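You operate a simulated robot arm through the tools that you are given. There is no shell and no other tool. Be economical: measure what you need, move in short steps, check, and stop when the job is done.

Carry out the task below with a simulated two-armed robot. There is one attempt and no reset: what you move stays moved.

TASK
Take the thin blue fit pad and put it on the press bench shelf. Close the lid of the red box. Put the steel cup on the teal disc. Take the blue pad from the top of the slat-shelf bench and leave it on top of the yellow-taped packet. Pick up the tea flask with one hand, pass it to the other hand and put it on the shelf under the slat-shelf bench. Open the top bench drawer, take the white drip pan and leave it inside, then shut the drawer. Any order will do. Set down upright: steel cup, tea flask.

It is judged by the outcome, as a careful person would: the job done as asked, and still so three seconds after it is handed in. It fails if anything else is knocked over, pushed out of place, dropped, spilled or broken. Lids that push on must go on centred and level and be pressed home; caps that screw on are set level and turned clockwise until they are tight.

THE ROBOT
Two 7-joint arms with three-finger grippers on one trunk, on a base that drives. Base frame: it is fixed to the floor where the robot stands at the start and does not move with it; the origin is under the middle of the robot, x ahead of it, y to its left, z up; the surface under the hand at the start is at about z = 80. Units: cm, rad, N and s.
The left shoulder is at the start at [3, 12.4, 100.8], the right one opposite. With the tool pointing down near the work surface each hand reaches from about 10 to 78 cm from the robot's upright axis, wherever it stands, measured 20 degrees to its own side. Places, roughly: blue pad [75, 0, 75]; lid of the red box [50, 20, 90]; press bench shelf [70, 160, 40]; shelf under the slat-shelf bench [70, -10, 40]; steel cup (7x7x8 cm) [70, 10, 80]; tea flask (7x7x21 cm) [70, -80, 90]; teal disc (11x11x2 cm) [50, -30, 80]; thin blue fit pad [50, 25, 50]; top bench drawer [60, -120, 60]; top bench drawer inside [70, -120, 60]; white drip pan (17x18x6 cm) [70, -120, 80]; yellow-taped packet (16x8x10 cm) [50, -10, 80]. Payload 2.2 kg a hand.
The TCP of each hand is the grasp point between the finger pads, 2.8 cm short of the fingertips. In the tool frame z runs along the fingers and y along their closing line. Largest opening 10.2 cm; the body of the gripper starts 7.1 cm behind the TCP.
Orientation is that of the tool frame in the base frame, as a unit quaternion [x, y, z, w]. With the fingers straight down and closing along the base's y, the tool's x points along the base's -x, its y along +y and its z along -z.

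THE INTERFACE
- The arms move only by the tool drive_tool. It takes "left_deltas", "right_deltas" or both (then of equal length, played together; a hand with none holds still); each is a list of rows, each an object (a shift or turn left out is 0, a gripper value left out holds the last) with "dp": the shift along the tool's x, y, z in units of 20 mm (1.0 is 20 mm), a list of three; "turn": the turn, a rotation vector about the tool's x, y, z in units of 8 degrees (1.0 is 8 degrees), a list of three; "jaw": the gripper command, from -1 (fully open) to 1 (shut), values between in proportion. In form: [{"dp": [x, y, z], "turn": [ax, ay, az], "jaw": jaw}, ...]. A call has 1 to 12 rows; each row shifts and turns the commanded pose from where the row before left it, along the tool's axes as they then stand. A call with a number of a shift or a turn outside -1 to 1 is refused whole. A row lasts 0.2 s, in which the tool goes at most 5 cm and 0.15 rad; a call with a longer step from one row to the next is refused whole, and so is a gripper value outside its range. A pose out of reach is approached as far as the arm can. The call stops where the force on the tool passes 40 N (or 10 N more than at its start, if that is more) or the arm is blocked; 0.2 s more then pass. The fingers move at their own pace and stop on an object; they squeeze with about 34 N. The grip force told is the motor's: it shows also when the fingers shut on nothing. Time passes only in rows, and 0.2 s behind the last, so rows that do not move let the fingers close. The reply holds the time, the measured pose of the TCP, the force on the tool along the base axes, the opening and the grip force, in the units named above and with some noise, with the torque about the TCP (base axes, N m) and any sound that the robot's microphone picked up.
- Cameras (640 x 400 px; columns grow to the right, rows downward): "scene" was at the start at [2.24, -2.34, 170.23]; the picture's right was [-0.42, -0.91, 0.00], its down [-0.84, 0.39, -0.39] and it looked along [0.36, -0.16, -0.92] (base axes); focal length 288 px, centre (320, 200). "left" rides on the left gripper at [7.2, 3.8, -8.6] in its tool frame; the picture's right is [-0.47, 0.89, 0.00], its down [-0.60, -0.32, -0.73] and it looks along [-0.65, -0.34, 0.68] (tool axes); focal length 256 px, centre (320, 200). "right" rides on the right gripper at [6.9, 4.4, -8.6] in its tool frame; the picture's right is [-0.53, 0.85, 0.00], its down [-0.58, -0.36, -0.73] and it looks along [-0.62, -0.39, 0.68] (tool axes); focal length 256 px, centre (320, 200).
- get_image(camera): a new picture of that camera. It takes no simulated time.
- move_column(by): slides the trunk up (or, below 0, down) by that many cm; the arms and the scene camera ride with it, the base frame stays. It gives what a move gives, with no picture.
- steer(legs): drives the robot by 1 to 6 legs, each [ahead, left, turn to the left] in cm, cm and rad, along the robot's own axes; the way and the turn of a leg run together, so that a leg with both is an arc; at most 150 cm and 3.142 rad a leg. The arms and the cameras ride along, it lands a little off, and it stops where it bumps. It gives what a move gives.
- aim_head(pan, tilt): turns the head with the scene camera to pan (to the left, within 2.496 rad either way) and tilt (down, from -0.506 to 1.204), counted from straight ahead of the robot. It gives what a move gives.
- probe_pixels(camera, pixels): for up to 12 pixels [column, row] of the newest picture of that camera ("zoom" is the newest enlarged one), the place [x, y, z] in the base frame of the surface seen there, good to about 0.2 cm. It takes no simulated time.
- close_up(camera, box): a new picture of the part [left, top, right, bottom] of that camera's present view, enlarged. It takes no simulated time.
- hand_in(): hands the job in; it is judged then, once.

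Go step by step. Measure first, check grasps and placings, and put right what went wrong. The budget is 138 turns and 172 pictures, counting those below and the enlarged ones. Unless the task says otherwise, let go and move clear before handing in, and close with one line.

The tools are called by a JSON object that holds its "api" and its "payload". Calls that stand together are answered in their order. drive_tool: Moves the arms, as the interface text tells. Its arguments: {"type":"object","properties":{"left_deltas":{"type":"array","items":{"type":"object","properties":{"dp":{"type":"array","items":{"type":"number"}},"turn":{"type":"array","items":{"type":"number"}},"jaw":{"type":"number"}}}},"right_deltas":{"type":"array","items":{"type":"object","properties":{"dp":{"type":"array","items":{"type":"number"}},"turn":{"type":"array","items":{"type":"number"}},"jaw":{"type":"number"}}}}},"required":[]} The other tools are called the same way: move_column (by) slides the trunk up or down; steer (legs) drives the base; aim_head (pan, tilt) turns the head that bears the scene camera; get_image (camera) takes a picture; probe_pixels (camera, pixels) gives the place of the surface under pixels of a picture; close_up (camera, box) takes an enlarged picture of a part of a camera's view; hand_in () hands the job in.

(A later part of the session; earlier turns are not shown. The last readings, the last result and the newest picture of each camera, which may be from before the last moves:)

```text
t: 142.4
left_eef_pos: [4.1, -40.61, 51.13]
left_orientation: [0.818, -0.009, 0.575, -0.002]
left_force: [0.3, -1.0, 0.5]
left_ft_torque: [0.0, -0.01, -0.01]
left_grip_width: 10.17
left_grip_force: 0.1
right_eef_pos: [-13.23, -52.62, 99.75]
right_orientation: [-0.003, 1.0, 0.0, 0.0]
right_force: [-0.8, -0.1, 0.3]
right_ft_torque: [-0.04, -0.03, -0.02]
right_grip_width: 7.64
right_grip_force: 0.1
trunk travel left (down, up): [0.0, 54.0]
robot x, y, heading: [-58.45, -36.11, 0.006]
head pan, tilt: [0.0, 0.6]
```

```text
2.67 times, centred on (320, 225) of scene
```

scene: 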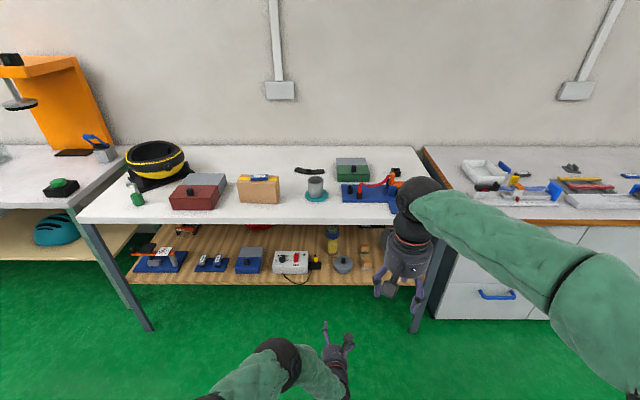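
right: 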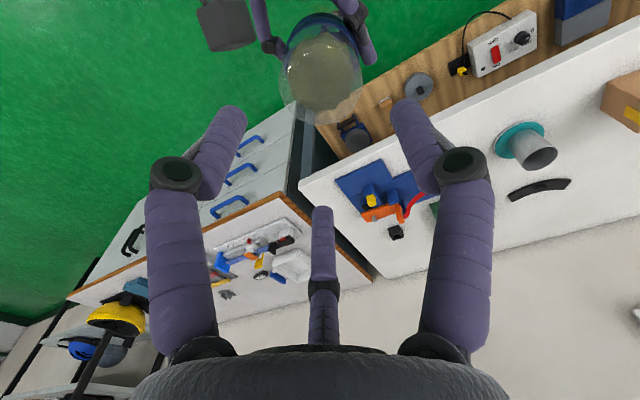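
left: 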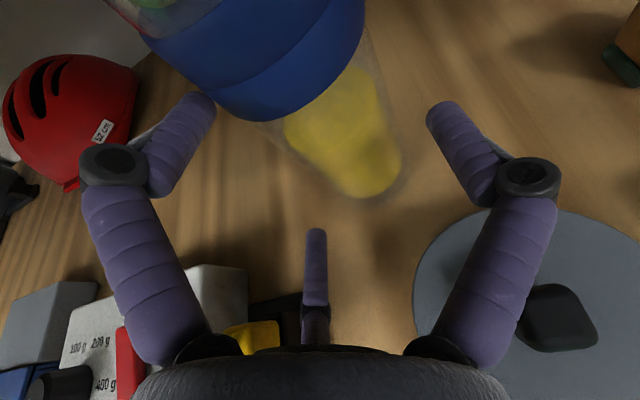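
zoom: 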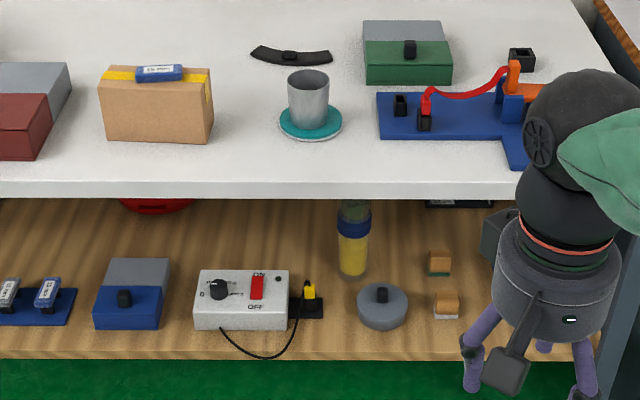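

The flask stands upright on the shelf (zoom (353,240)). Next the 13 mm pad: raise the left hand, pitch it to 65° down, and drive left.

{"api": "drive_tool", "payload": {"left_deltas": [{"dp": [0.94, 0, -0.34], "jaw": -0.37}, {"dp": [0.94, 0, -0.34]}, {"dp": [0.94, 0, -0.34]}, {"dp": [0.94, 0, -0.34]}, {"dp": [0.94, 0, -0.34]}, {"turn": [0, -0.95, 0]}, {"turn": [0, -0.95, 0]}, {"turn": [0, -0.95, 0]}, {"turn": [0, -0.95, 0]}, {"turn": [0, -0.95, 0]}, {"turn": [0, -0.95, 0]}, {}]}}

{"api": "steer", "payload": {"legs": [[0, 45, 0]]}}

{"api": "aim_head", "payload": {"pan": 0.0, "tilt": 0.7}}

{"api": "get_image", "payload": {"camera": "scene"}}

```text
t: 145.0
left_eef_pos: [3.96, -40.69, 61.08]
left_orientation: [0.977, -0.009, 0.212, -0.005]
left_force: [0.3, 0.0, 0.8]
left_ft_torque: [0.03, -0.05, 0.02]
left_grip_width: 6.99
left_grip_force: 0.0
right_eef_pos: [-13.28, -52.53, 99.75]
right_orientation: [-0.004, 1.0, 0.0, -0.001]
right_force: [-0.3, 0.2, -0.6]
right_ft_torque: [0.0, 0.0, 0.0]
right_grip_width: 7.64
right_grip_force: 0.1
trunk travel left (down, up): [0.0, 54.0]
robot x, y, heading: [-58.93, -36.09, 0.005]
head pan, tilt: [0.0, 0.6]
```

```text
t: 147.7
left_eef_pos: [3.7, 4.05, 61.08]
left_orientation: [0.977, -0.008, 0.213, -0.005]
left_force: [0.4, -0.6, 0.2]
left_ft_torque: [-0.03, 0.0, -0.01]
left_grip_width: 6.97
left_grip_force: 0.0
right_eef_pos: [-13.5, -7.99, 99.73]
right_orientation: [-0.003, 1.0, 0.0, 0.0]
right_force: [-0.1, -0.4, -0.3]
right_ft_torque: [0.01, 0.02, -0.02]
right_grip_width: 7.64
right_grip_force: 0.1
trunk travel left (down, up): [0.0, 54.0]
robot x, y, heading: [-59.12, 8.7, 0.007]
head pan, tilt: [0.0, 0.6]
```

```text
t: 148.3
left_eef_pos: [3.65, 4.01, 61.0]
left_orientation: [0.977, -0.008, 0.213, -0.004]
left_force: [-0.3, -0.6, -0.2]
left_ft_torque: [0.01, -0.04, 0.0]
left_grip_width: 7.02
left_grip_force: 0.0
right_eef_pos: [-13.48, -7.84, 99.73]
right_orientation: [-0.004, 1.0, 0.0, -0.001]
right_force: [-0.8, 1.3, -0.7]
right_ft_torque: [-0.02, 0.02, 0.02]
right_grip_width: 7.65
right_grip_force: 0.0
trunk travel left (down, up): [0.0, 54.0]
robot x, y, heading: [-58.88, 8.73, 0.007]
head pan, tilt: [0.0, 0.7]
```

```text
87 pictures are left
```

scene: 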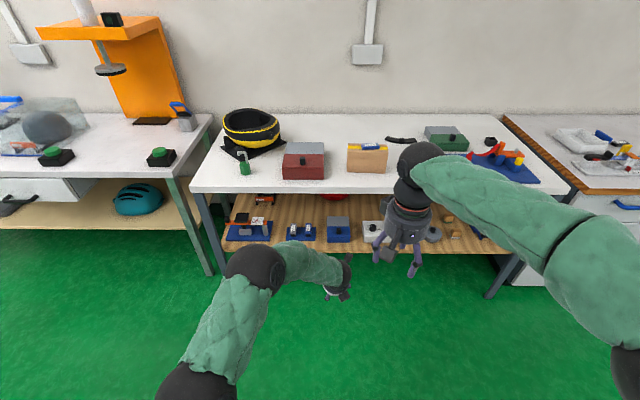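

{"api": "close_up", "payload": {"camera": "scene", "box": [200, 220, 400, 345]}}

{"api": "probe_pixels", "payload": {"camera": "zoom", "pixels": [[470, 130], [478, 160], [430, 110], [400, 95], [350, 85], [440, 170], [430, 230], [480, 230], [455, 200]]}}

```text
3.20 times, centred on (300, 282) of scene
```

zoom: 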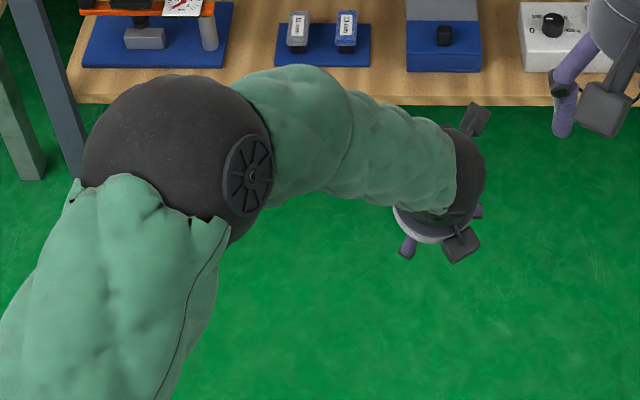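

```text
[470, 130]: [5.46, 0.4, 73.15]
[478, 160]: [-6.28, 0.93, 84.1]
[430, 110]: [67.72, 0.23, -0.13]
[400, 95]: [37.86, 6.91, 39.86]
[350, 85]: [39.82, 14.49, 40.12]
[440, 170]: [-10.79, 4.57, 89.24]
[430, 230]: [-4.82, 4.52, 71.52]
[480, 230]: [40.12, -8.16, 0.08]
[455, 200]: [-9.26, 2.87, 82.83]
```

Wrist geometry clears the bench edge at the grasp pose. Align in y, lower to z 51, then drive forward in two legs.

{"api": "drive_tool", "payload": {"left_deltas": [{"dp": [-0.347, -0.995, 0.758]}, {"dp": [-0.347, -0.995, 0.758]}, {"dp": [-0.347, -0.995, 0.758]}, {"dp": [-0.347, -0.995, 0.758]}, {"dp": [-0.347, -0.995, 0.758]}, {"dp": [-0.347, -0.995, 0.758]}, {}]}}

{"api": "steer", "payload": {"legs": [[36, 0, 0]]}}

{"api": "get_image", "payload": {"camera": "left"}}

{"api": "get_image", "payload": {"camera": "scene"}}

```text
t: 149.9
left_eef_pos: [3.85, 16.11, 51.2]
left_orientation: [0.977, -0.008, 0.213, -0.004]
left_force: [-0.7, 0.1, 0.4]
left_ft_torque: [0.01, -0.01, 0.03]
left_grip_width: 7.01
left_grip_force: 0.0
right_eef_pos: [-13.55, -7.84, 99.7]
right_orientation: [-0.004, 1.0, 0.0, 0.001]
right_force: [0.4, -0.3, 1.3]
right_ft_torque: [-0.03, 0.0, 0.0]
right_grip_width: 7.67
right_grip_force: 0.0
trunk travel left (down, up): [0.0, 54.0]
robot x, y, heading: [-59.31, 8.3, 0.012]
head pan, tilt: [0.0, 0.7]
```

```text
t: 152.2
left_eef_pos: [39.66, 16.06, 51.2]
left_orientation: [0.977, -0.011, 0.213, -0.004]
left_force: [0.1, 0.6, -1.4]
left_ft_torque: [0.02, 0.0, -0.01]
left_grip_width: 6.99
left_grip_force: 0.1
right_eef_pos: [22.06, -7.9, 99.65]
right_orientation: [-0.001, 1.0, 0.0, 0.0]
right_force: [0.1, -0.7, -0.6]
right_ft_torque: [0.01, 0.02, -0.02]
right_grip_width: 7.66
right_grip_force: 0.0
trunk travel left (down, up): [0.0, 54.0]
robot x, y, heading: [-23.51, 8.58, 0.004]
head pan, tilt: [0.0, 0.7]
```

```text
85 pictures are left
```

left: 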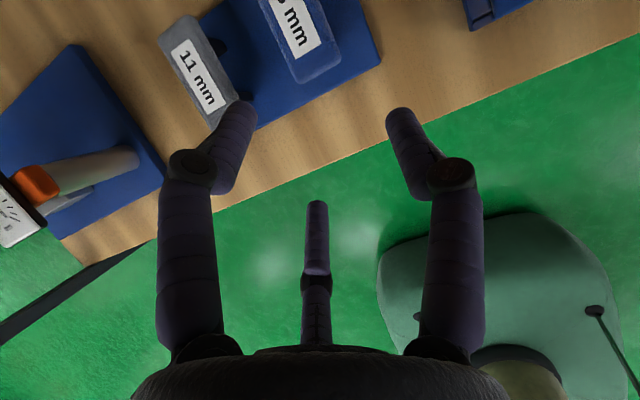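

```text
84 pictures are left
```

scene: 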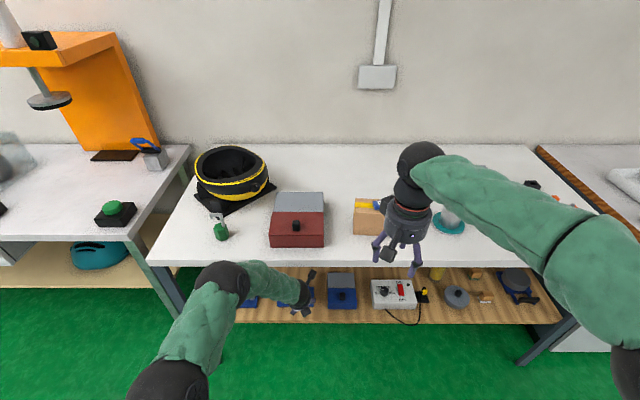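

{"api": "probe_pixels", "payload": {"camera": "left", "pixels": [[295, 70], [335, 55], [300, 30], [320, 20], [290, 55], [340, 62], [208, 95], [235, 80], [185, 30], [165, 40], [325, 5]]}}

```text
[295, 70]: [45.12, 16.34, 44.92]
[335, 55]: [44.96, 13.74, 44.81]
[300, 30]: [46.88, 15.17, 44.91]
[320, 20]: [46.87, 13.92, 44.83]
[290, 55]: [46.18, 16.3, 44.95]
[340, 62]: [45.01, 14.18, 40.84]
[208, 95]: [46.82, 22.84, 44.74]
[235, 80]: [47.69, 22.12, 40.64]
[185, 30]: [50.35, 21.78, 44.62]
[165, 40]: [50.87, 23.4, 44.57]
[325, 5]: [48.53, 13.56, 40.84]
```

Pad centre y≈15.1. Extend 6.6 cm forward over it, then check.

{"api": "drive_tool", "payload": {"left_deltas": [{"dp": [0.75, 0.1, 0.343]}, {"dp": [0.75, 0, 0.343]}, {"dp": [0.75, 0, 0.343]}, {"dp": [0.75, 0, 0.343]}, {}]}}

{"api": "get_image", "payload": {"camera": "left"}}

```text
t: 153.6
left_eef_pos: [43.64, 15.16, 48.83]
left_orientation: [0.982, -0.019, 0.189, -0.004]
left_force: [2.6, 0.3, 1.2]
left_ft_torque: [-0.02, 0.28, 0.01]
left_grip_width: 6.99
left_grip_force: 0.0
right_eef_pos: [22.15, -7.9, 99.44]
right_orientation: [-0.003, 1.0, -0.001, -0.003]
right_force: [0.5, 0.1, -0.2]
right_ft_torque: [-0.02, 0.04, -0.02]
right_grip_width: 7.67
right_grip_force: 0.1
trunk travel left (down, up): [0.0, 54.0]
robot x, y, heading: [-23.42, 8.29, 0.003]
head pan, tilt: [0.0, 0.7]
stopped in row 5 (left hand): the arm was blocked; the commanded pose is now the measured one
```

```text
83 pictures are left
```

left: 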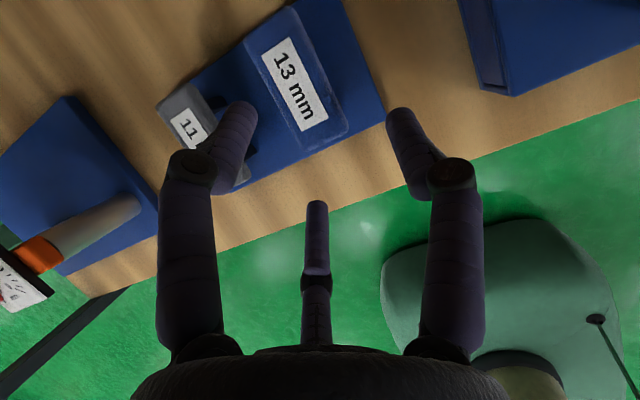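

The arm is blocked by the bench edge; find out which link touches.

{"api": "close_up", "payload": {"camera": "scene", "box": [140, 220, 380, 370]}}

{"api": "probe_pixels", "payload": {"camera": "zoom", "pixels": [[240, 120], [270, 130], [240, 160], [300, 130], [340, 140], [380, 160], [420, 180], [440, 190], [380, 110], [290, 160]]}}

```text
2.67 times, centred on (260, 295) of scene
```

zoom: 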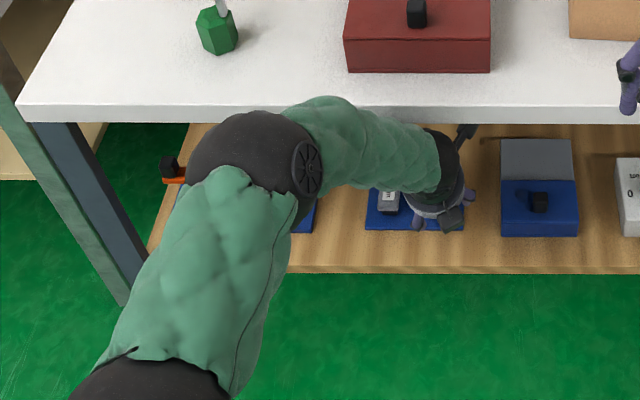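

```text
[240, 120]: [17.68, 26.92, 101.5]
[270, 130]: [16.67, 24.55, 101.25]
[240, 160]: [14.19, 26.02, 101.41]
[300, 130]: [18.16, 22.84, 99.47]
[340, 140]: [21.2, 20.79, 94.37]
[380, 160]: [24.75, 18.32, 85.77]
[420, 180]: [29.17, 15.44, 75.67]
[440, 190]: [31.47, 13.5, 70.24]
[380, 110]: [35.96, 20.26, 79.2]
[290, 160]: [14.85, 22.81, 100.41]
```

The forearm (≈[36,20,79]) meets the bench edge because the arm is too bent. I'll back the base 16 cm so the arm stretches out flatter, and restore the hand's attitude.

{"api": "steer", "payload": {"legs": [[-16, 0, 0]]}}

{"api": "drive_tool", "payload": {"left_deltas": [{"turn": [0.1, 0.37, -0.26]}, {"dp": [0.25, -0.17, -0.55]}, {"dp": [0.25, -0.17, -0.55]}, {}]}}

{"api": "drive_tool", "payload": {"left_deltas": [{"dp": [0.75, 0, 0.343]}, {"dp": [0.75, 0, 0.343]}, {"dp": [0.75, 0, 0.343]}, {"dp": [0.75, 0, 0.343]}, {"dp": [0.75, 0, 0.343]}, {"dp": [0.75, 0, 0.343]}, {"dp": [0.75, 0, 0.343]}, {"dp": [0.75, 0, 0.343]}, {}]}}

{"api": "close_up", "payload": {"camera": "scene", "box": [140, 180, 420, 370]}}

```text
t: 155.1
left_eef_pos: [27.93, 15.14, 49.67]
left_orientation: [0.981, -0.017, 0.195, -0.004]
left_force: [0.2, -0.2, -0.3]
left_ft_torque: [-0.01, 0.01, -0.01]
left_grip_width: 6.99
left_grip_force: 0.1
right_eef_pos: [5.83, -8.02, 99.65]
right_orientation: [-0.002, 1.0, 0.0, 0.001]
right_force: [-0.8, -0.8, 0.1]
right_ft_torque: [-0.04, 0.0, -0.03]
right_grip_width: 7.65
right_grip_force: 0.1
trunk travel left (down, up): [0.0, 54.0]
robot x, y, heading: [-39.67, 8.52, 0.003]
head pan, tilt: [0.0, 0.7]
```

```text
t: 156.1
left_eef_pos: [28.05, 15.7, 52.05]
left_orientation: [0.976, 0.002, 0.219, -0.007]
left_force: [-0.2, 0.1, 0.6]
left_ft_torque: [-0.02, 0.04, 0.01]
left_grip_width: 6.98
left_grip_force: 0.1
right_eef_pos: [6.0, -7.92, 99.63]
right_orientation: [-0.002, 1.0, 0.0, 0.001]
right_force: [0.0, -0.2, -1.1]
right_ft_torque: [0.02, -0.01, -0.01]
right_grip_width: 7.63
right_grip_force: 0.0
trunk travel left (down, up): [0.0, 54.0]
robot x, y, heading: [-39.87, 8.97, 0.002]
head pan, tilt: [0.0, 0.7]
```

```text
t: 158.1
left_eef_pos: [41.16, 15.85, 52.13]
left_orientation: [0.975, 0.001, 0.22, -0.007]
left_force: [-0.7, 0.3, 0.1]
left_ft_torque: [0.01, 0.04, -0.01]
left_grip_width: 7.0
left_grip_force: 0.1
right_eef_pos: [5.82, -7.95, 99.89]
right_orientation: [-0.002, 1.0, 0.0, 0.0]
right_force: [0.1, 0.7, -0.6]
right_ft_torque: [-0.02, -0.02, -0.02]
right_grip_width: 7.66
right_grip_force: 0.0
trunk travel left (down, up): [0.0, 54.0]
robot x, y, heading: [-39.21, 8.84, -0.001]
head pan, tilt: [0.0, 0.7]
```

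```text
2.11 times, centred on (280, 275) of scene
```

zoom: 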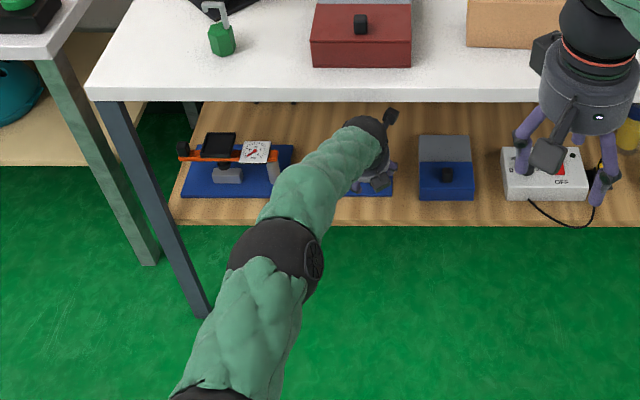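

The arm is now stretched flatter. Extend the last 5 cm and view.

{"api": "drive_tool", "payload": {"left_deltas": [{"dp": [0.757, 0, 0.36]}, {"dp": [0.757, 0, 0.36]}, {"dp": [0.757, 0, 0.36]}, {}]}}

{"api": "get_image", "payload": {"camera": "left"}}

{"api": "probe_pixels", "payload": {"camera": "left", "pixels": [[250, 60], [330, 140], [340, 115], [290, 150], [300, 90], [230, 110], [395, 115]]}}

```text
t: 159.1
left_eef_pos: [42.38, 15.52, 52.66]
left_orientation: [0.975, 0.001, 0.22, -0.007]
left_force: [1.0, -0.5, 0.6]
left_ft_torque: [0.01, 0.03, -0.01]
left_grip_width: 7.0
left_grip_force: 0.1
left hand out of reach, approached as far as the arm can: row 1, 2, 3
right_eef_pos: [5.93, -8.06, 99.72]
right_orientation: [-0.001, 1.0, 0.0, 0.0]
right_force: [0.7, 0.5, 0.5]
right_ft_torque: [0.01, -0.02, 0.01]
right_grip_width: 7.66
right_grip_force: 0.1
trunk travel left (down, up): [0.0, 54.0]
robot x, y, heading: [-39.54, 8.72, 0.003]
head pan, tilt: [0.0, 0.7]
```

```text
80 pictures are left
```

left: 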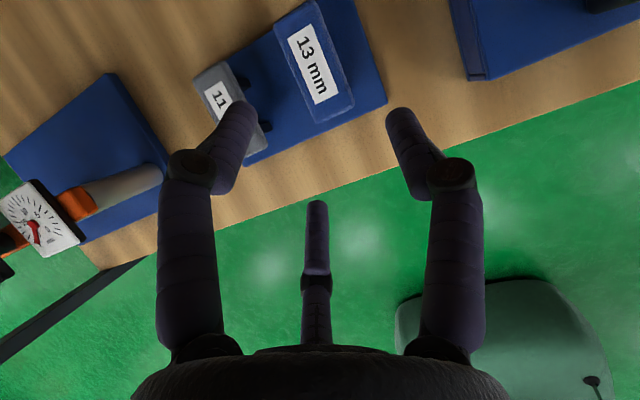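

```text
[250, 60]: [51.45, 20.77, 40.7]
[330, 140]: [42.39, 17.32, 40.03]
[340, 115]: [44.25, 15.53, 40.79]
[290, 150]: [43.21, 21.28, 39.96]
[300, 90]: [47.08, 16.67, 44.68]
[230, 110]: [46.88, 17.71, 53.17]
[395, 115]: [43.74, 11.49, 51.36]
```

At reach limit; drive the base forward 4 cm instead.

{"api": "steer", "payload": {"legs": [[4, 0, 0]]}}

{"api": "drive_tool", "payload": {"left_deltas": [{}]}}

{"api": "get_image", "payload": {"camera": "left"}}

```text
t: 159.9
left_eef_pos: [45.83, 15.4, 51.24]
left_orientation: [0.978, 0.0, 0.209, -0.007]
left_force: [-0.2, 0.8, -0.2]
left_ft_torque: [-0.05, 0.01, 0.0]
left_grip_width: 6.98
left_grip_force: 0.2
right_eef_pos: [10.29, -7.91, 99.52]
right_orientation: [-0.003, 1.0, 0.0, -0.002]
right_force: [-0.7, 0.5, 0.0]
right_ft_torque: [0.0, -0.02, -0.03]
right_grip_width: 7.69
right_grip_force: 0.1
trunk travel left (down, up): [0.0, 54.0]
robot x, y, heading: [-36.01, 8.77, 0.006]
head pan, tilt: [0.0, 0.7]
```

```text
t: 160.3
left_eef_pos: [45.67, 15.4, 51.38]
left_orientation: [0.978, -0.001, 0.21, -0.007]
left_force: [0.3, -0.1, -1.4]
left_ft_torque: [-0.01, 0.0, 0.03]
left_grip_width: 7.0
left_grip_force: 0.2
right_eef_pos: [9.93, -7.89, 99.77]
right_orientation: [-0.003, 1.0, 0.0, 0.0]
right_force: [0.1, 0.1, 0.5]
right_ft_torque: [0.03, -0.04, 0.0]
right_grip_width: 7.66
right_grip_force: 0.1
trunk travel left (down, up): [0.0, 54.0]
robot x, y, heading: [-35.65, 8.46, 0.004]
head pan, tilt: [0.0, 0.7]
```

```text
79 pictures are left
```

left: 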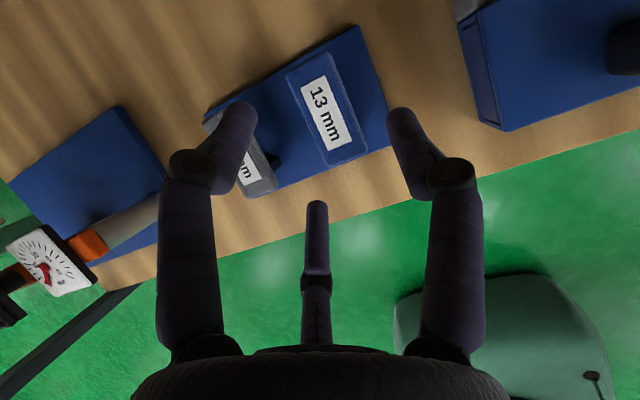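

Align (+0.5 y) and descend to z≈45.6 with the pad between the fingers.

{"api": "drive_tool", "payload": {"left_deltas": [{"dp": [-0.24, -0.25, 0.687]}, {"dp": [-0.24, 0, 0.687]}, {"dp": [-0.24, 0, 0.687]}, {}]}}

{"api": "get_image", "payload": {"camera": "left"}}

```text
t: 161.3
left_eef_pos: [44.99, 15.79, 48.26]
left_orientation: [0.977, 0.0, 0.212, -0.008]
left_force: [-0.6, 0.5, 0.2]
left_ft_torque: [-0.03, -0.03, -0.01]
left_grip_width: 6.99
left_grip_force: 0.0
left hand out of reach, approached as far as the arm can: row 1, 2, 3
right_eef_pos: [9.95, -7.9, 99.75]
right_orientation: [-0.003, 1.0, 0.0, -0.001]
right_force: [0.3, 0.5, 0.2]
right_ft_torque: [-0.03, 0.01, 0.02]
right_grip_width: 7.64
right_grip_force: 0.0
trunk travel left (down, up): [0.0, 54.0]
robot x, y, heading: [-35.69, 8.72, 0.006]
head pan, tilt: [0.0, 0.7]
```

```text
78 pictures are left
```

left: 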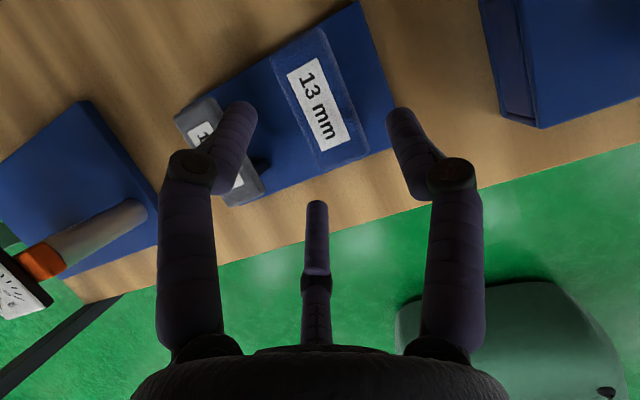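

Drive forward 2 cm more.

{"api": "steer", "payload": {"legs": [[2.2, 0, 0]]}}

{"api": "drive_tool", "payload": {"left_deltas": [{}]}}

{"api": "get_image", "payload": {"camera": "left"}}

{"api": "probe_pixels", "payload": {"camera": "left", "pixels": [[320, 120], [320, 200], [240, 110], [400, 115], [300, 60], [345, 170]]}}

```text
t: 162.1
left_eef_pos: [47.15, 15.7, 48.31]
left_orientation: [0.977, 0.001, 0.212, -0.007]
left_force: [-0.4, 0.4, -0.4]
left_ft_torque: [0.02, 0.03, 0.0]
left_grip_width: 6.97
left_grip_force: 0.0
right_eef_pos: [12.25, -7.97, 99.84]
right_orientation: [-0.003, 1.0, 0.001, 0.0]
right_force: [1.0, -1.6, -0.6]
right_ft_torque: [0.02, 0.03, 0.01]
right_grip_width: 7.63
right_grip_force: 0.1
trunk travel left (down, up): [0.0, 54.0]
robot x, y, heading: [-33.54, 8.82, 0.006]
head pan, tilt: [0.0, 0.7]
```

```text
t: 162.5
left_eef_pos: [47.22, 15.82, 48.29]
left_orientation: [0.977, -0.001, 0.212, -0.007]
left_force: [1.6, -0.6, -0.5]
left_ft_torque: [-0.02, 0.0, -0.01]
left_grip_width: 6.99
left_grip_force: 0.0
right_eef_pos: [12.24, -7.88, 99.74]
right_orientation: [-0.004, 1.0, 0.0, 0.0]
right_force: [-0.6, -0.8, 0.5]
right_ft_torque: [0.03, -0.04, 0.01]
right_grip_width: 7.65
right_grip_force: 0.0
trunk travel left (down, up): [0.0, 54.0]
robot x, y, heading: [-33.34, 8.29, 0.003]
head pan, tilt: [0.0, 0.7]
```

```text
77 pictures are left
```

left: 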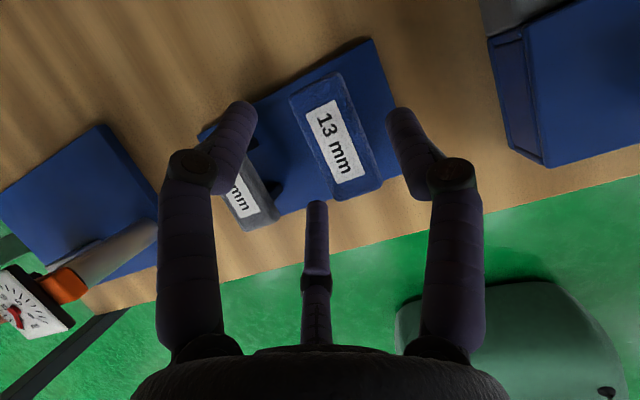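

```text
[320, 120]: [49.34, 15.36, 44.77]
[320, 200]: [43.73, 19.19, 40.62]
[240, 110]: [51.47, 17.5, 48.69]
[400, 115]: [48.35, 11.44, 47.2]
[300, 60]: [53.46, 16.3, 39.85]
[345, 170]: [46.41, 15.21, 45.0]
```

Shift back 1.2 cm and descend the last 2.7 cm.

{"api": "drive_tool", "payload": {"left_deltas": [{"dp": [-0.367, 0, 0.328]}, {"dp": [-0.367, 0, 0.328]}, {"dp": [-0.367, 0, 0.328]}, {}]}}

{"api": "get_image", "payload": {"camera": "left"}}

```text
t: 163.5
left_eef_pos: [45.91, 15.84, 45.65]
left_orientation: [0.977, 0.0, 0.213, -0.007]
left_force: [1.2, 0.5, 0.0]
left_ft_torque: [-0.02, -0.03, -0.02]
left_grip_width: 7.0
left_grip_force: 0.1
right_eef_pos: [12.22, -7.9, 99.7]
right_orientation: [-0.003, 1.0, -0.001, 0.001]
right_force: [-0.6, 0.2, 0.1]
right_ft_torque: [-0.03, 0.01, 0.07]
right_grip_width: 7.65
right_grip_force: 0.1
trunk travel left (down, up): [0.0, 54.0]
robot x, y, heading: [-33.49, 8.52, 0.004]
head pan, tilt: [0.0, 0.7]
```

```text
76 pictures are left
```

left: 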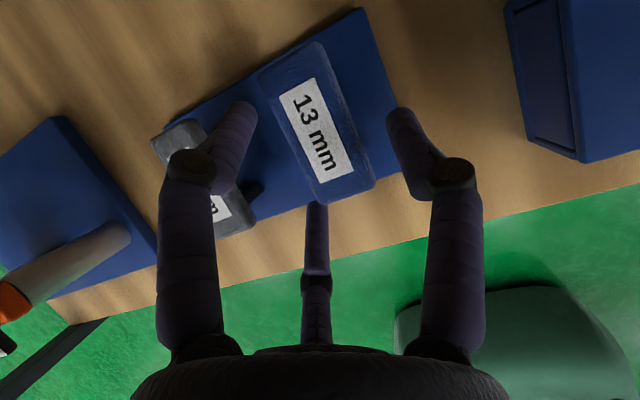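

Pad lies between the single and paired fingers. Close.

{"api": "drive_tool", "payload": {"left_deltas": [{"jaw": 0}, {"jaw": 0.15}, {"jaw": 0.3}, {"jaw": 1}, {}, {}]}}

{"api": "get_image", "payload": {"camera": "left"}}

```text
t: 164.9
left_eef_pos: [45.85, 15.88, 45.74]
left_orientation: [0.977, 0.001, 0.213, -0.007]
left_force: [0.0, 0.3, 3.1]
left_ft_torque: [-0.04, -0.09, 0.0]
left_grip_width: 4.36
left_grip_force: 33.9
right_eef_pos: [12.04, -7.95, 99.67]
right_orientation: [-0.003, 1.0, 0.0, 0.0]
right_force: [0.2, 0.1, 0.5]
right_ft_torque: [0.0, 0.02, 0.02]
right_grip_width: 7.65
right_grip_force: 0.1
trunk travel left (down, up): [0.0, 54.0]
robot x, y, heading: [-33.51, 8.66, 0.002]
head pan, tilt: [0.0, 0.7]
```

```text
75 pictures are left
```

left: 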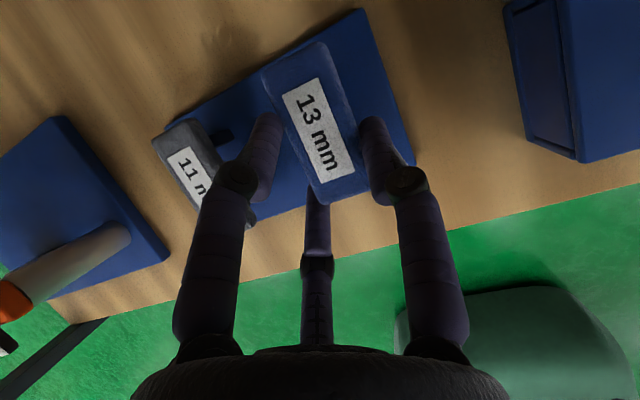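

Gripped (4.36 cm, like the other pad). Lift 5 cm and check.

{"api": "drive_tool", "payload": {"left_deltas": [{"dp": [0.26, 0, -0.57]}, {"dp": [0.26, 0, -0.57]}, {"dp": [0.26, 0, -0.57]}, {"dp": [0.26, 0, -0.57]}, {}]}}

{"api": "get_image", "payload": {"camera": "left"}}

```text
t: 166.1
left_eef_pos: [45.88, 15.66, 50.64]
left_orientation: [0.977, 0.0, 0.212, -0.008]
left_force: [0.4, -0.4, 0.5]
left_ft_torque: [0.02, 0.01, 0.03]
left_grip_width: 4.31
left_grip_force: 34.5
right_eef_pos: [12.14, -7.99, 99.79]
right_orientation: [-0.003, 1.0, 0.0, -0.001]
right_force: [0.3, 0.3, 0.1]
right_ft_torque: [-0.02, 0.01, -0.05]
right_grip_width: 7.66
right_grip_force: 0.0
trunk travel left (down, up): [0.0, 54.0]
robot x, y, heading: [-33.47, 8.86, -0.0]
head pan, tilt: [0.0, 0.7]
```

```text
74 pictures are left
```

left: 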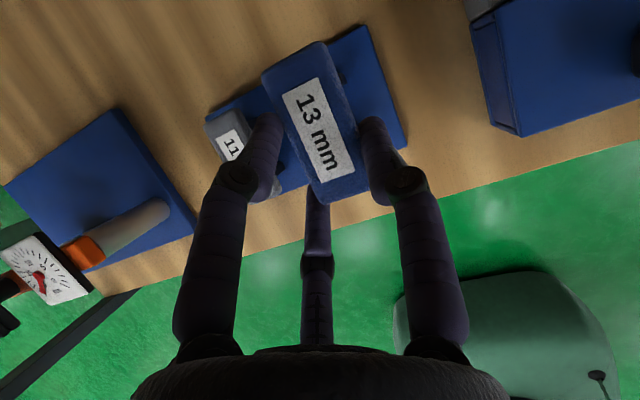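

Pad is held. Back off 35 cm and look toward the press bench.

{"api": "steer", "payload": {"legs": [[-35, 0, 0], [0, 80, 0]]}}

{"api": "aim_head", "payload": {"pan": 0.3, "tilt": 0.65}}

{"api": "get_image", "payload": {"camera": "scene"}}

{"api": "probe_pixels", "payload": {"camera": "scene", "pixels": [[320, 230], [250, 230], [200, 220], [380, 240], [150, 215], [280, 250], [420, 250], [320, 260]]}}

```text
t: 172.2
left_eef_pos: [10.35, 94.56, 50.59]
left_orientation: [0.977, 0.002, 0.212, -0.007]
left_force: [0.8, 0.4, 0.2]
left_ft_torque: [-0.01, -0.02, 0.03]
left_grip_width: 4.31
left_grip_force: 33.9
right_eef_pos: [-23.44, 70.82, 99.74]
right_orientation: [-0.005, 1.0, 0.0, 0.0]
right_force: [-0.6, -0.3, 0.0]
right_ft_torque: [-0.02, 0.0, 0.03]
right_grip_width: 7.65
right_grip_force: 0.0
trunk travel left (down, up): [0.0, 54.0]
robot x, y, heading: [-69.46, 87.36, 0.009]
head pan, tilt: [0.0, 0.7]
```

```text
t: 173.0
left_eef_pos: [10.26, 94.49, 50.65]
left_orientation: [0.977, 0.003, 0.212, -0.008]
left_force: [0.0, -0.2, -0.3]
left_ft_torque: [0.03, -0.02, 0.01]
left_grip_width: 4.31
left_grip_force: 33.7
right_eef_pos: [-23.42, 70.77, 99.72]
right_orientation: [-0.004, 1.0, 0.0, 0.0]
right_force: [-0.1, 0.3, 0.1]
right_ft_torque: [-0.02, -0.03, 0.0]
right_grip_width: 7.65
right_grip_force: 0.1
trunk travel left (down, up): [0.0, 54.0]
robot x, y, heading: [-69.01, 87.12, 0.006]
head pan, tilt: [0.3, 0.649]
```

```text
73 pictures are left
```

scene: 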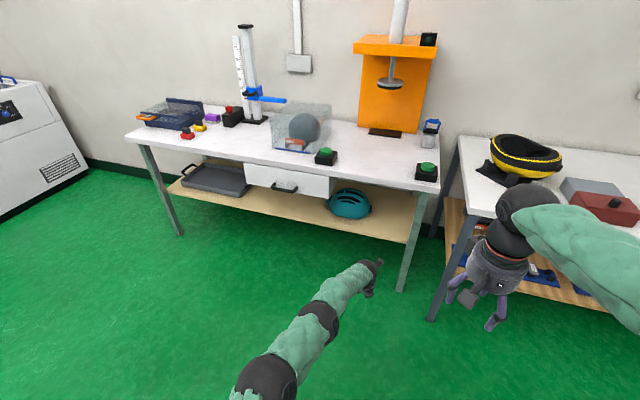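

```text
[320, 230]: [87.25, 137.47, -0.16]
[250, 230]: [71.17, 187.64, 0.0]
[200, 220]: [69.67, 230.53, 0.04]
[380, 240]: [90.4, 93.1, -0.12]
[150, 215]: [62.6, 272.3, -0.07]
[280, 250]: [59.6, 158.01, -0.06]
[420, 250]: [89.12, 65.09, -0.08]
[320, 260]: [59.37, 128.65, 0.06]
```

{"api": "close_up", "payload": {"camera": "scene", "box": [200, 150, 440, 300]}}

{"api": "probe_pixels", "payload": {"camera": "zoom", "pixels": [[300, 150], [270, 160], [330, 170], [500, 200], [520, 180], [540, 215], [560, 240], [440, 190], [400, 150], [350, 120], [480, 215], [580, 100]]}}

```text
2.67 times, centred on (320, 225) of scene
```

zoom: 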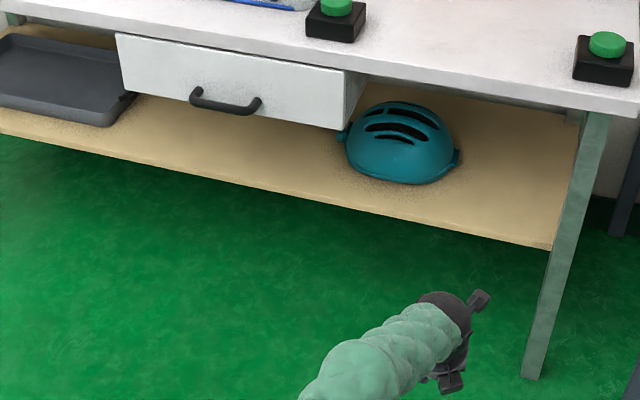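

```text
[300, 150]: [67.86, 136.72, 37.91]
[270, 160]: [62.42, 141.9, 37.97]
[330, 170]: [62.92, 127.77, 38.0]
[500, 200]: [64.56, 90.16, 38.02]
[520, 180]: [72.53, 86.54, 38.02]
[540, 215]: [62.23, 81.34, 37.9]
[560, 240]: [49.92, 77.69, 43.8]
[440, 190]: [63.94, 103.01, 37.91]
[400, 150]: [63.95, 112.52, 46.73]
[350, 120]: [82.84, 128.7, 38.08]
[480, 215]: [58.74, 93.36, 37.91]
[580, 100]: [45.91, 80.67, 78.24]
```

Shelf: z≈38, front edge x≈57, free space at y 80–98 right of the teal helmet; the bench top overhangs it. I'll pitch the hand to 55°, line up on y≈90 and approach.

{"api": "drive_tool", "payload": {"left_deltas": [{"turn": [0, 0.65, 0]}, {"turn": [0, 0.6, 0]}, {}]}}

{"api": "steer", "payload": {"legs": [[0, -4.5, 0], [33, 0, 0]]}}

{"api": "aim_head", "payload": {"pan": 0.0, "tilt": 0.75}}

{"api": "get_image", "payload": {"camera": "scene"}}

{"api": "get_image", "payload": {"camera": "left"}}

```text
t: 173.8
left_eef_pos: [10.2, 94.59, 50.73]
left_orientation: [0.955, 0.001, 0.298, -0.008]
left_force: [0.3, -0.2, 0.1]
left_ft_torque: [0.01, 0.01, 0.05]
left_grip_width: 4.34
left_grip_force: 33.7
right_eef_pos: [-23.38, 70.83, 99.62]
right_orientation: [-0.004, 1.0, -0.001, 0.001]
right_force: [-0.4, -0.4, -0.1]
right_ft_torque: [-0.03, -0.03, 0.01]
right_grip_width: 7.64
right_grip_force: 0.1
trunk travel left (down, up): [0.0, 54.0]
robot x, y, heading: [-69.37, 87.45, 0.008]
head pan, tilt: [0.3, 0.649]
```

```text
t: 176.5
left_eef_pos: [43.36, 90.49, 50.55]
left_orientation: [0.955, 0.002, 0.297, -0.008]
left_force: [0.4, -0.9, -0.7]
left_ft_torque: [0.01, 0.03, -0.02]
left_grip_width: 4.31
left_grip_force: 34.1
right_eef_pos: [9.71, 66.71, 99.64]
right_orientation: [-0.006, 1.0, 0.0, 0.0]
right_force: [-0.1, -0.1, -0.4]
right_ft_torque: [0.01, 0.01, 0.02]
right_grip_width: 7.66
right_grip_force: 0.1
trunk travel left (down, up): [0.0, 54.0]
robot x, y, heading: [-36.13, 83.02, 0.008]
head pan, tilt: [0.3, 0.649]
```

```text
t: 177.3
left_eef_pos: [43.34, 90.43, 50.67]
left_orientation: [0.955, 0.002, 0.297, -0.008]
left_force: [0.1, -0.3, 0.7]
left_ft_torque: [0.02, 0.01, 0.02]
left_grip_width: 4.3
left_grip_force: 34.0
right_eef_pos: [9.6, 66.63, 99.78]
right_orientation: [-0.005, 1.0, 0.0, 0.0]
right_force: [0.3, 0.6, -1.1]
right_ft_torque: [0.0, -0.02, 0.02]
right_grip_width: 7.66
right_grip_force: 0.0
trunk travel left (down, up): [0.0, 54.0]
robot x, y, heading: [-35.73, 83.24, 0.013]
head pan, tilt: [0.0, 0.75]
```

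```text
71 pictures are left
```

scene: 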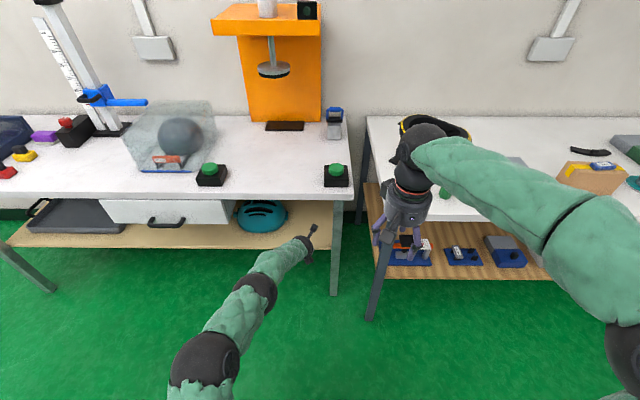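

```text
70 pictures are left
```

left: 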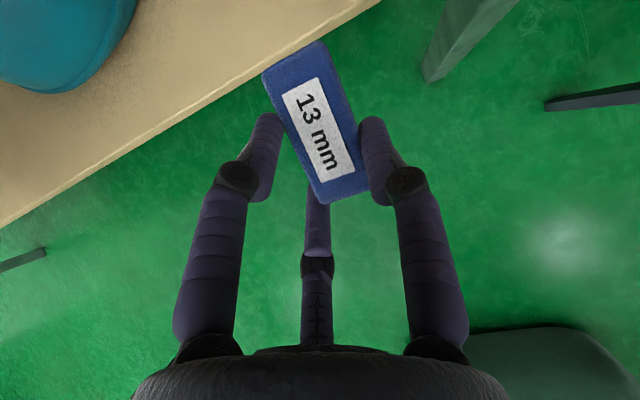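

Lower to z 43.5 before going under the bench edge, then advance.

{"api": "drive_tool", "payload": {"left_deltas": [{"dp": [-0.67, 0, 0.975]}, {"dp": [-0.67, 0, 0.975]}, {"dp": [-0.67, 0, 0.975]}, {}]}}

{"api": "steer", "payload": {"legs": [[12, 0, 0]]}}

{"api": "get_image", "payload": {"camera": "left"}}

{"api": "get_image", "payload": {"camera": "scene"}}

```text
t: 178.3
left_eef_pos: [43.46, 90.6, 43.54]
left_orientation: [0.955, 0.002, 0.297, -0.008]
left_force: [-0.5, -0.9, -1.3]
left_ft_torque: [0.01, -0.01, -0.01]
left_grip_width: 4.31
left_grip_force: 34.0
right_eef_pos: [9.62, 66.64, 99.73]
right_orientation: [-0.005, 1.0, -0.001, 0.0]
right_force: [-1.7, -1.0, -0.3]
right_ft_torque: [0.03, 0.01, -0.03]
right_grip_width: 7.67
right_grip_force: 0.0
trunk travel left (down, up): [0.0, 54.0]
robot x, y, heading: [-35.74, 83.36, 0.013]
head pan, tilt: [0.0, 0.75]
```

```text
t: 179.6
left_eef_pos: [55.38, 90.77, 43.52]
left_orientation: [0.955, 0.002, 0.296, -0.008]
left_force: [-0.8, 0.0, 0.3]
left_ft_torque: [0.0, 0.0, 0.04]
left_grip_width: 4.31
left_grip_force: 34.2
right_eef_pos: [21.73, 66.76, 99.72]
right_orientation: [-0.005, 1.0, 0.0, -0.001]
right_force: [-0.1, 0.2, -0.3]
right_ft_torque: [-0.02, -0.02, 0.03]
right_grip_width: 7.66
right_grip_force: 0.0
trunk travel left (down, up): [0.0, 54.0]
robot x, y, heading: [-23.87, 83.28, 0.008]
head pan, tilt: [0.0, 0.75]
```

```text
69 pictures are left
```

left: 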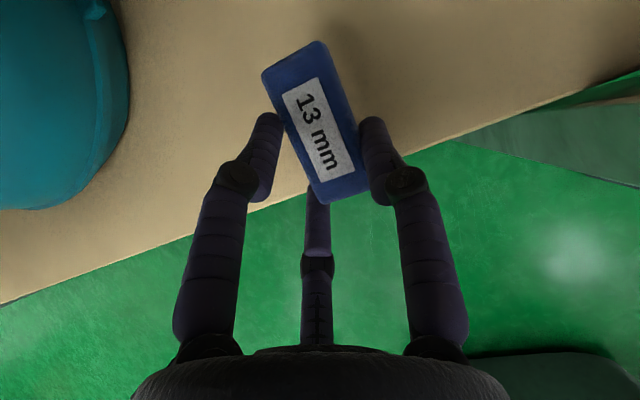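

```text
68 pictures are left
```

scene: 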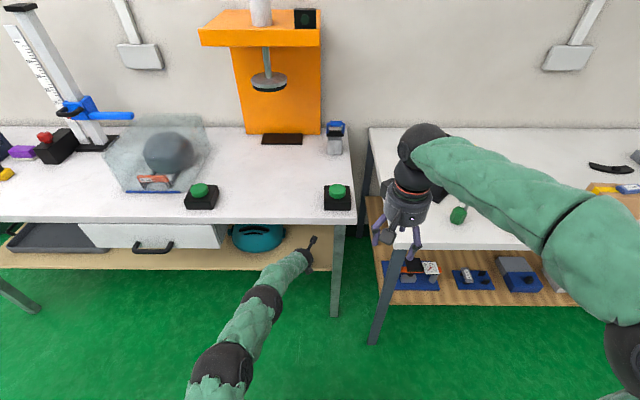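

Good clearance. Advance 7.5 cm more.

{"api": "steer", "payload": {"legs": [[7.5, 0, 0]]}}

{"api": "get_image", "payload": {"camera": "left"}}

{"api": "probe_pixels", "payload": {"camera": "left", "pixels": [[340, 195], [330, 60], [300, 60], [260, 215], [400, 80], [290, 80]]}}

```text
t: 180.6
left_eef_pos: [62.71, 90.89, 43.56]
left_orientation: [0.955, 0.002, 0.296, -0.008]
left_force: [0.0, 0.1, -0.3]
left_ft_torque: [0.03, -0.01, 0.03]
left_grip_width: 4.3
left_grip_force: 34.5
right_eef_pos: [29.3, 66.88, 99.56]
right_orientation: [-0.005, 1.0, 0.0, -0.001]
right_force: [0.3, 0.8, -0.3]
right_ft_torque: [0.04, 0.0, 0.06]
right_grip_width: 7.65
right_grip_force: 0.1
trunk travel left (down, up): [0.0, 54.0]
robot x, y, heading: [-16.03, 83.04, 0.013]
head pan, tilt: [0.0, 0.75]
```

```text
67 pictures are left
```

left: 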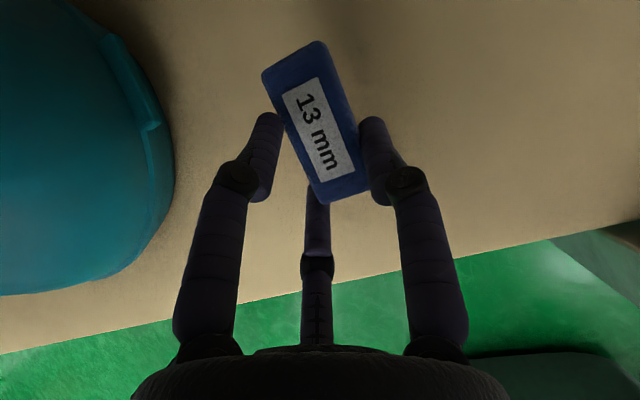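

```text
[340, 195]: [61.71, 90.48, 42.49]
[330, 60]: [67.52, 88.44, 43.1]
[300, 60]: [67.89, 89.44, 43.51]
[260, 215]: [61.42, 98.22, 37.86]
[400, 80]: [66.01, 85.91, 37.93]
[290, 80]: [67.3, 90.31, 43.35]
```

Pad over the shelf, bottom ≈41.2. Lower gently until contact.

{"api": "drive_tool", "payload": {"left_deltas": [{"dp": [-0.22, 0, 0.33]}, {"dp": [-0.17, 0, 0.25]}, {}]}}

{"api": "drive_tool", "payload": {"left_deltas": [{"dp": [-0.085, 0, 0.124]}, {"dp": [-0.085, 0, 0.124]}, {}]}}

{"api": "get_image", "payload": {"camera": "left"}}

{"api": "probe_pixels", "payload": {"camera": "left", "pixels": [[340, 195], [330, 60], [300, 60], [290, 80]]}}

```text
t: 181.4
left_eef_pos: [62.71, 90.85, 42.21]
left_orientation: [0.955, 0.001, 0.296, -0.008]
left_force: [-0.1, -0.3, 0.3]
left_ft_torque: [0.01, 0.03, 0.02]
left_grip_width: 4.31
left_grip_force: 34.1
right_eef_pos: [29.12, 66.73, 99.77]
right_orientation: [-0.005, 1.0, 0.0, -0.001]
right_force: [0.4, 0.4, -0.3]
right_ft_torque: [-0.02, 0.02, 0.01]
right_grip_width: 7.69
right_grip_force: 0.1
trunk travel left (down, up): [0.0, 54.0]
robot x, y, heading: [-16.6, 82.79, 0.011]
head pan, tilt: [0.0, 0.75]
```

```text
t: 182.2
left_eef_pos: [62.75, 91.0, 42.04]
left_orientation: [0.954, 0.001, 0.299, -0.008]
left_force: [-11.5, -0.2, 21.9]
left_ft_torque: [0.3, 0.66, 0.17]
left_grip_width: 4.31
left_grip_force: 34.0
right_eef_pos: [28.98, 66.72, 99.74]
right_orientation: [-0.006, 1.0, 0.0, 0.0]
right_force: [-0.6, -0.1, -0.8]
right_ft_torque: [0.01, -0.01, -0.01]
right_grip_width: 7.62
right_grip_force: 0.0
trunk travel left (down, up): [0.0, 54.0]
robot x, y, heading: [-16.71, 83.16, 0.012]
head pan, tilt: [0.0, 0.75]
```

```text
66 pictures are left
```

left: 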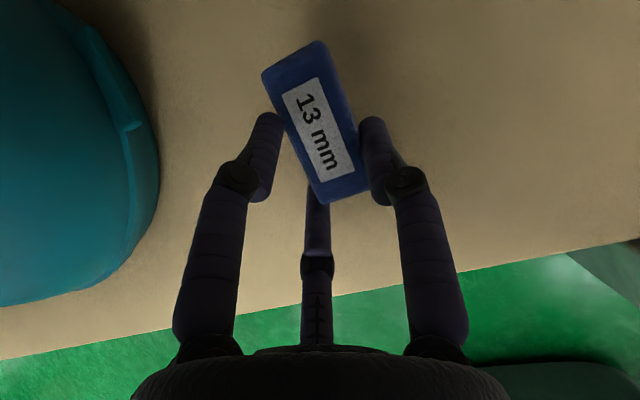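

```text
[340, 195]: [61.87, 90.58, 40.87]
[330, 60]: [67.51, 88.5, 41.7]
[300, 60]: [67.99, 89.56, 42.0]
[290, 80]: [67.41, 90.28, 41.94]
```

The lower finger touches the shelf; pad is ≈1.5 cm above it. Relax slightly and open.

{"api": "drive_tool", "payload": {"left_deltas": [{"dp": [0.05, 0, -0.07]}, {"jaw": 0.05}, {}, {"jaw": -0.37}, {}, {}]}}

{"api": "get_image", "payload": {"camera": "left"}}

{"api": "probe_pixels", "payload": {"camera": "left", "pixels": [[340, 180], [320, 60], [300, 80], [320, 120]]}}

```text
t: 183.6
left_eef_pos: [62.62, 90.91, 41.75]
left_orientation: [0.955, 0.001, 0.296, -0.008]
left_force: [0.6, -1.2, 2.0]
left_ft_torque: [0.0, -0.03, 0.04]
left_grip_width: 7.2
left_grip_force: 0.1
right_eef_pos: [29.25, 66.88, 99.65]
right_orientation: [-0.005, 1.0, 0.001, 0.0]
right_force: [0.3, -0.1, 0.2]
right_ft_torque: [0.04, -0.03, 0.02]
right_grip_width: 7.64
right_grip_force: 0.1
trunk travel left (down, up): [0.0, 54.0]
robot x, y, heading: [-16.68, 83.03, 0.015]
head pan, tilt: [0.0, 0.75]
```

```text
65 pictures are left
```

left: 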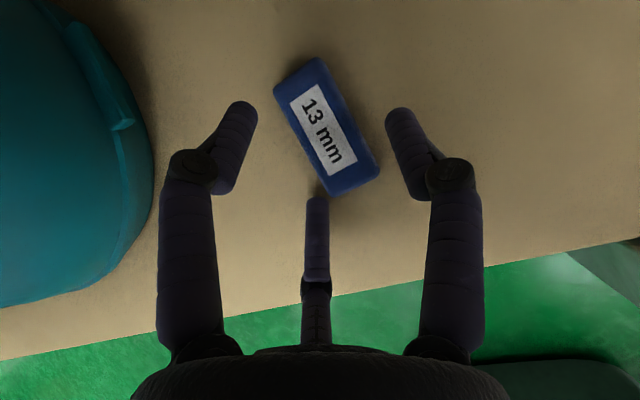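

```text
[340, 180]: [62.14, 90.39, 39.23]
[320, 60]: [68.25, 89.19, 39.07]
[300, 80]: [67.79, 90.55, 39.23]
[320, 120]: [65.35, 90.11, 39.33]
```

The pad lies flat on the shelf (top z≈39.2 all over). Lift 3 cm and back out.

{"api": "drive_tool", "payload": {"left_deltas": [{"dp": [0.28, 0, -0.41]}, {"dp": [0.28, 0, -0.41]}, {"dp": [0.28, 0, -0.41]}, {}]}}

{"api": "steer", "payload": {"legs": [[-55, 0, 0]]}}

{"api": "get_image", "payload": {"camera": "scene"}}

```text
t: 184.6
left_eef_pos: [62.69, 90.95, 44.91]
left_orientation: [0.955, 0.002, 0.297, -0.008]
left_force: [0.7, 0.0, 0.3]
left_ft_torque: [0.0, 0.01, 0.02]
left_grip_width: 6.99
left_grip_force: 0.0
right_eef_pos: [29.07, 66.86, 99.64]
right_orientation: [-0.006, 1.0, 0.0, -0.001]
right_force: [-0.2, 0.3, -0.1]
right_ft_torque: [-0.01, -0.05, -0.04]
right_grip_width: 7.64
right_grip_force: 0.0
trunk travel left (down, up): [0.0, 54.0]
robot x, y, heading: [-16.79, 83.05, 0.008]
head pan, tilt: [0.0, 0.75]
```

```text
t: 187.8
left_eef_pos: [7.67, 90.51, 44.74]
left_orientation: [0.955, 0.005, 0.297, -0.009]
left_force: [0.1, 0.2, -0.1]
left_ft_torque: [0.0, 0.01, 0.0]
left_grip_width: 7.0
left_grip_force: 0.1
right_eef_pos: [-25.82, 66.38, 99.52]
right_orientation: [-0.008, 1.0, 0.0, -0.001]
right_force: [0.3, -0.7, -1.0]
right_ft_torque: [0.0, 0.0, 0.01]
right_grip_width: 7.65
right_grip_force: 0.0
trunk travel left (down, up): [0.0, 54.0]
robot x, y, heading: [-71.49, 82.73, 0.015]
head pan, tilt: [0.0, 0.75]
```

```text
64 pictures are left
```

scene: 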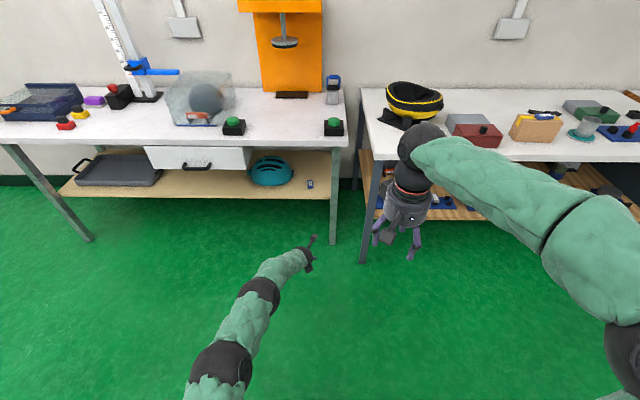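

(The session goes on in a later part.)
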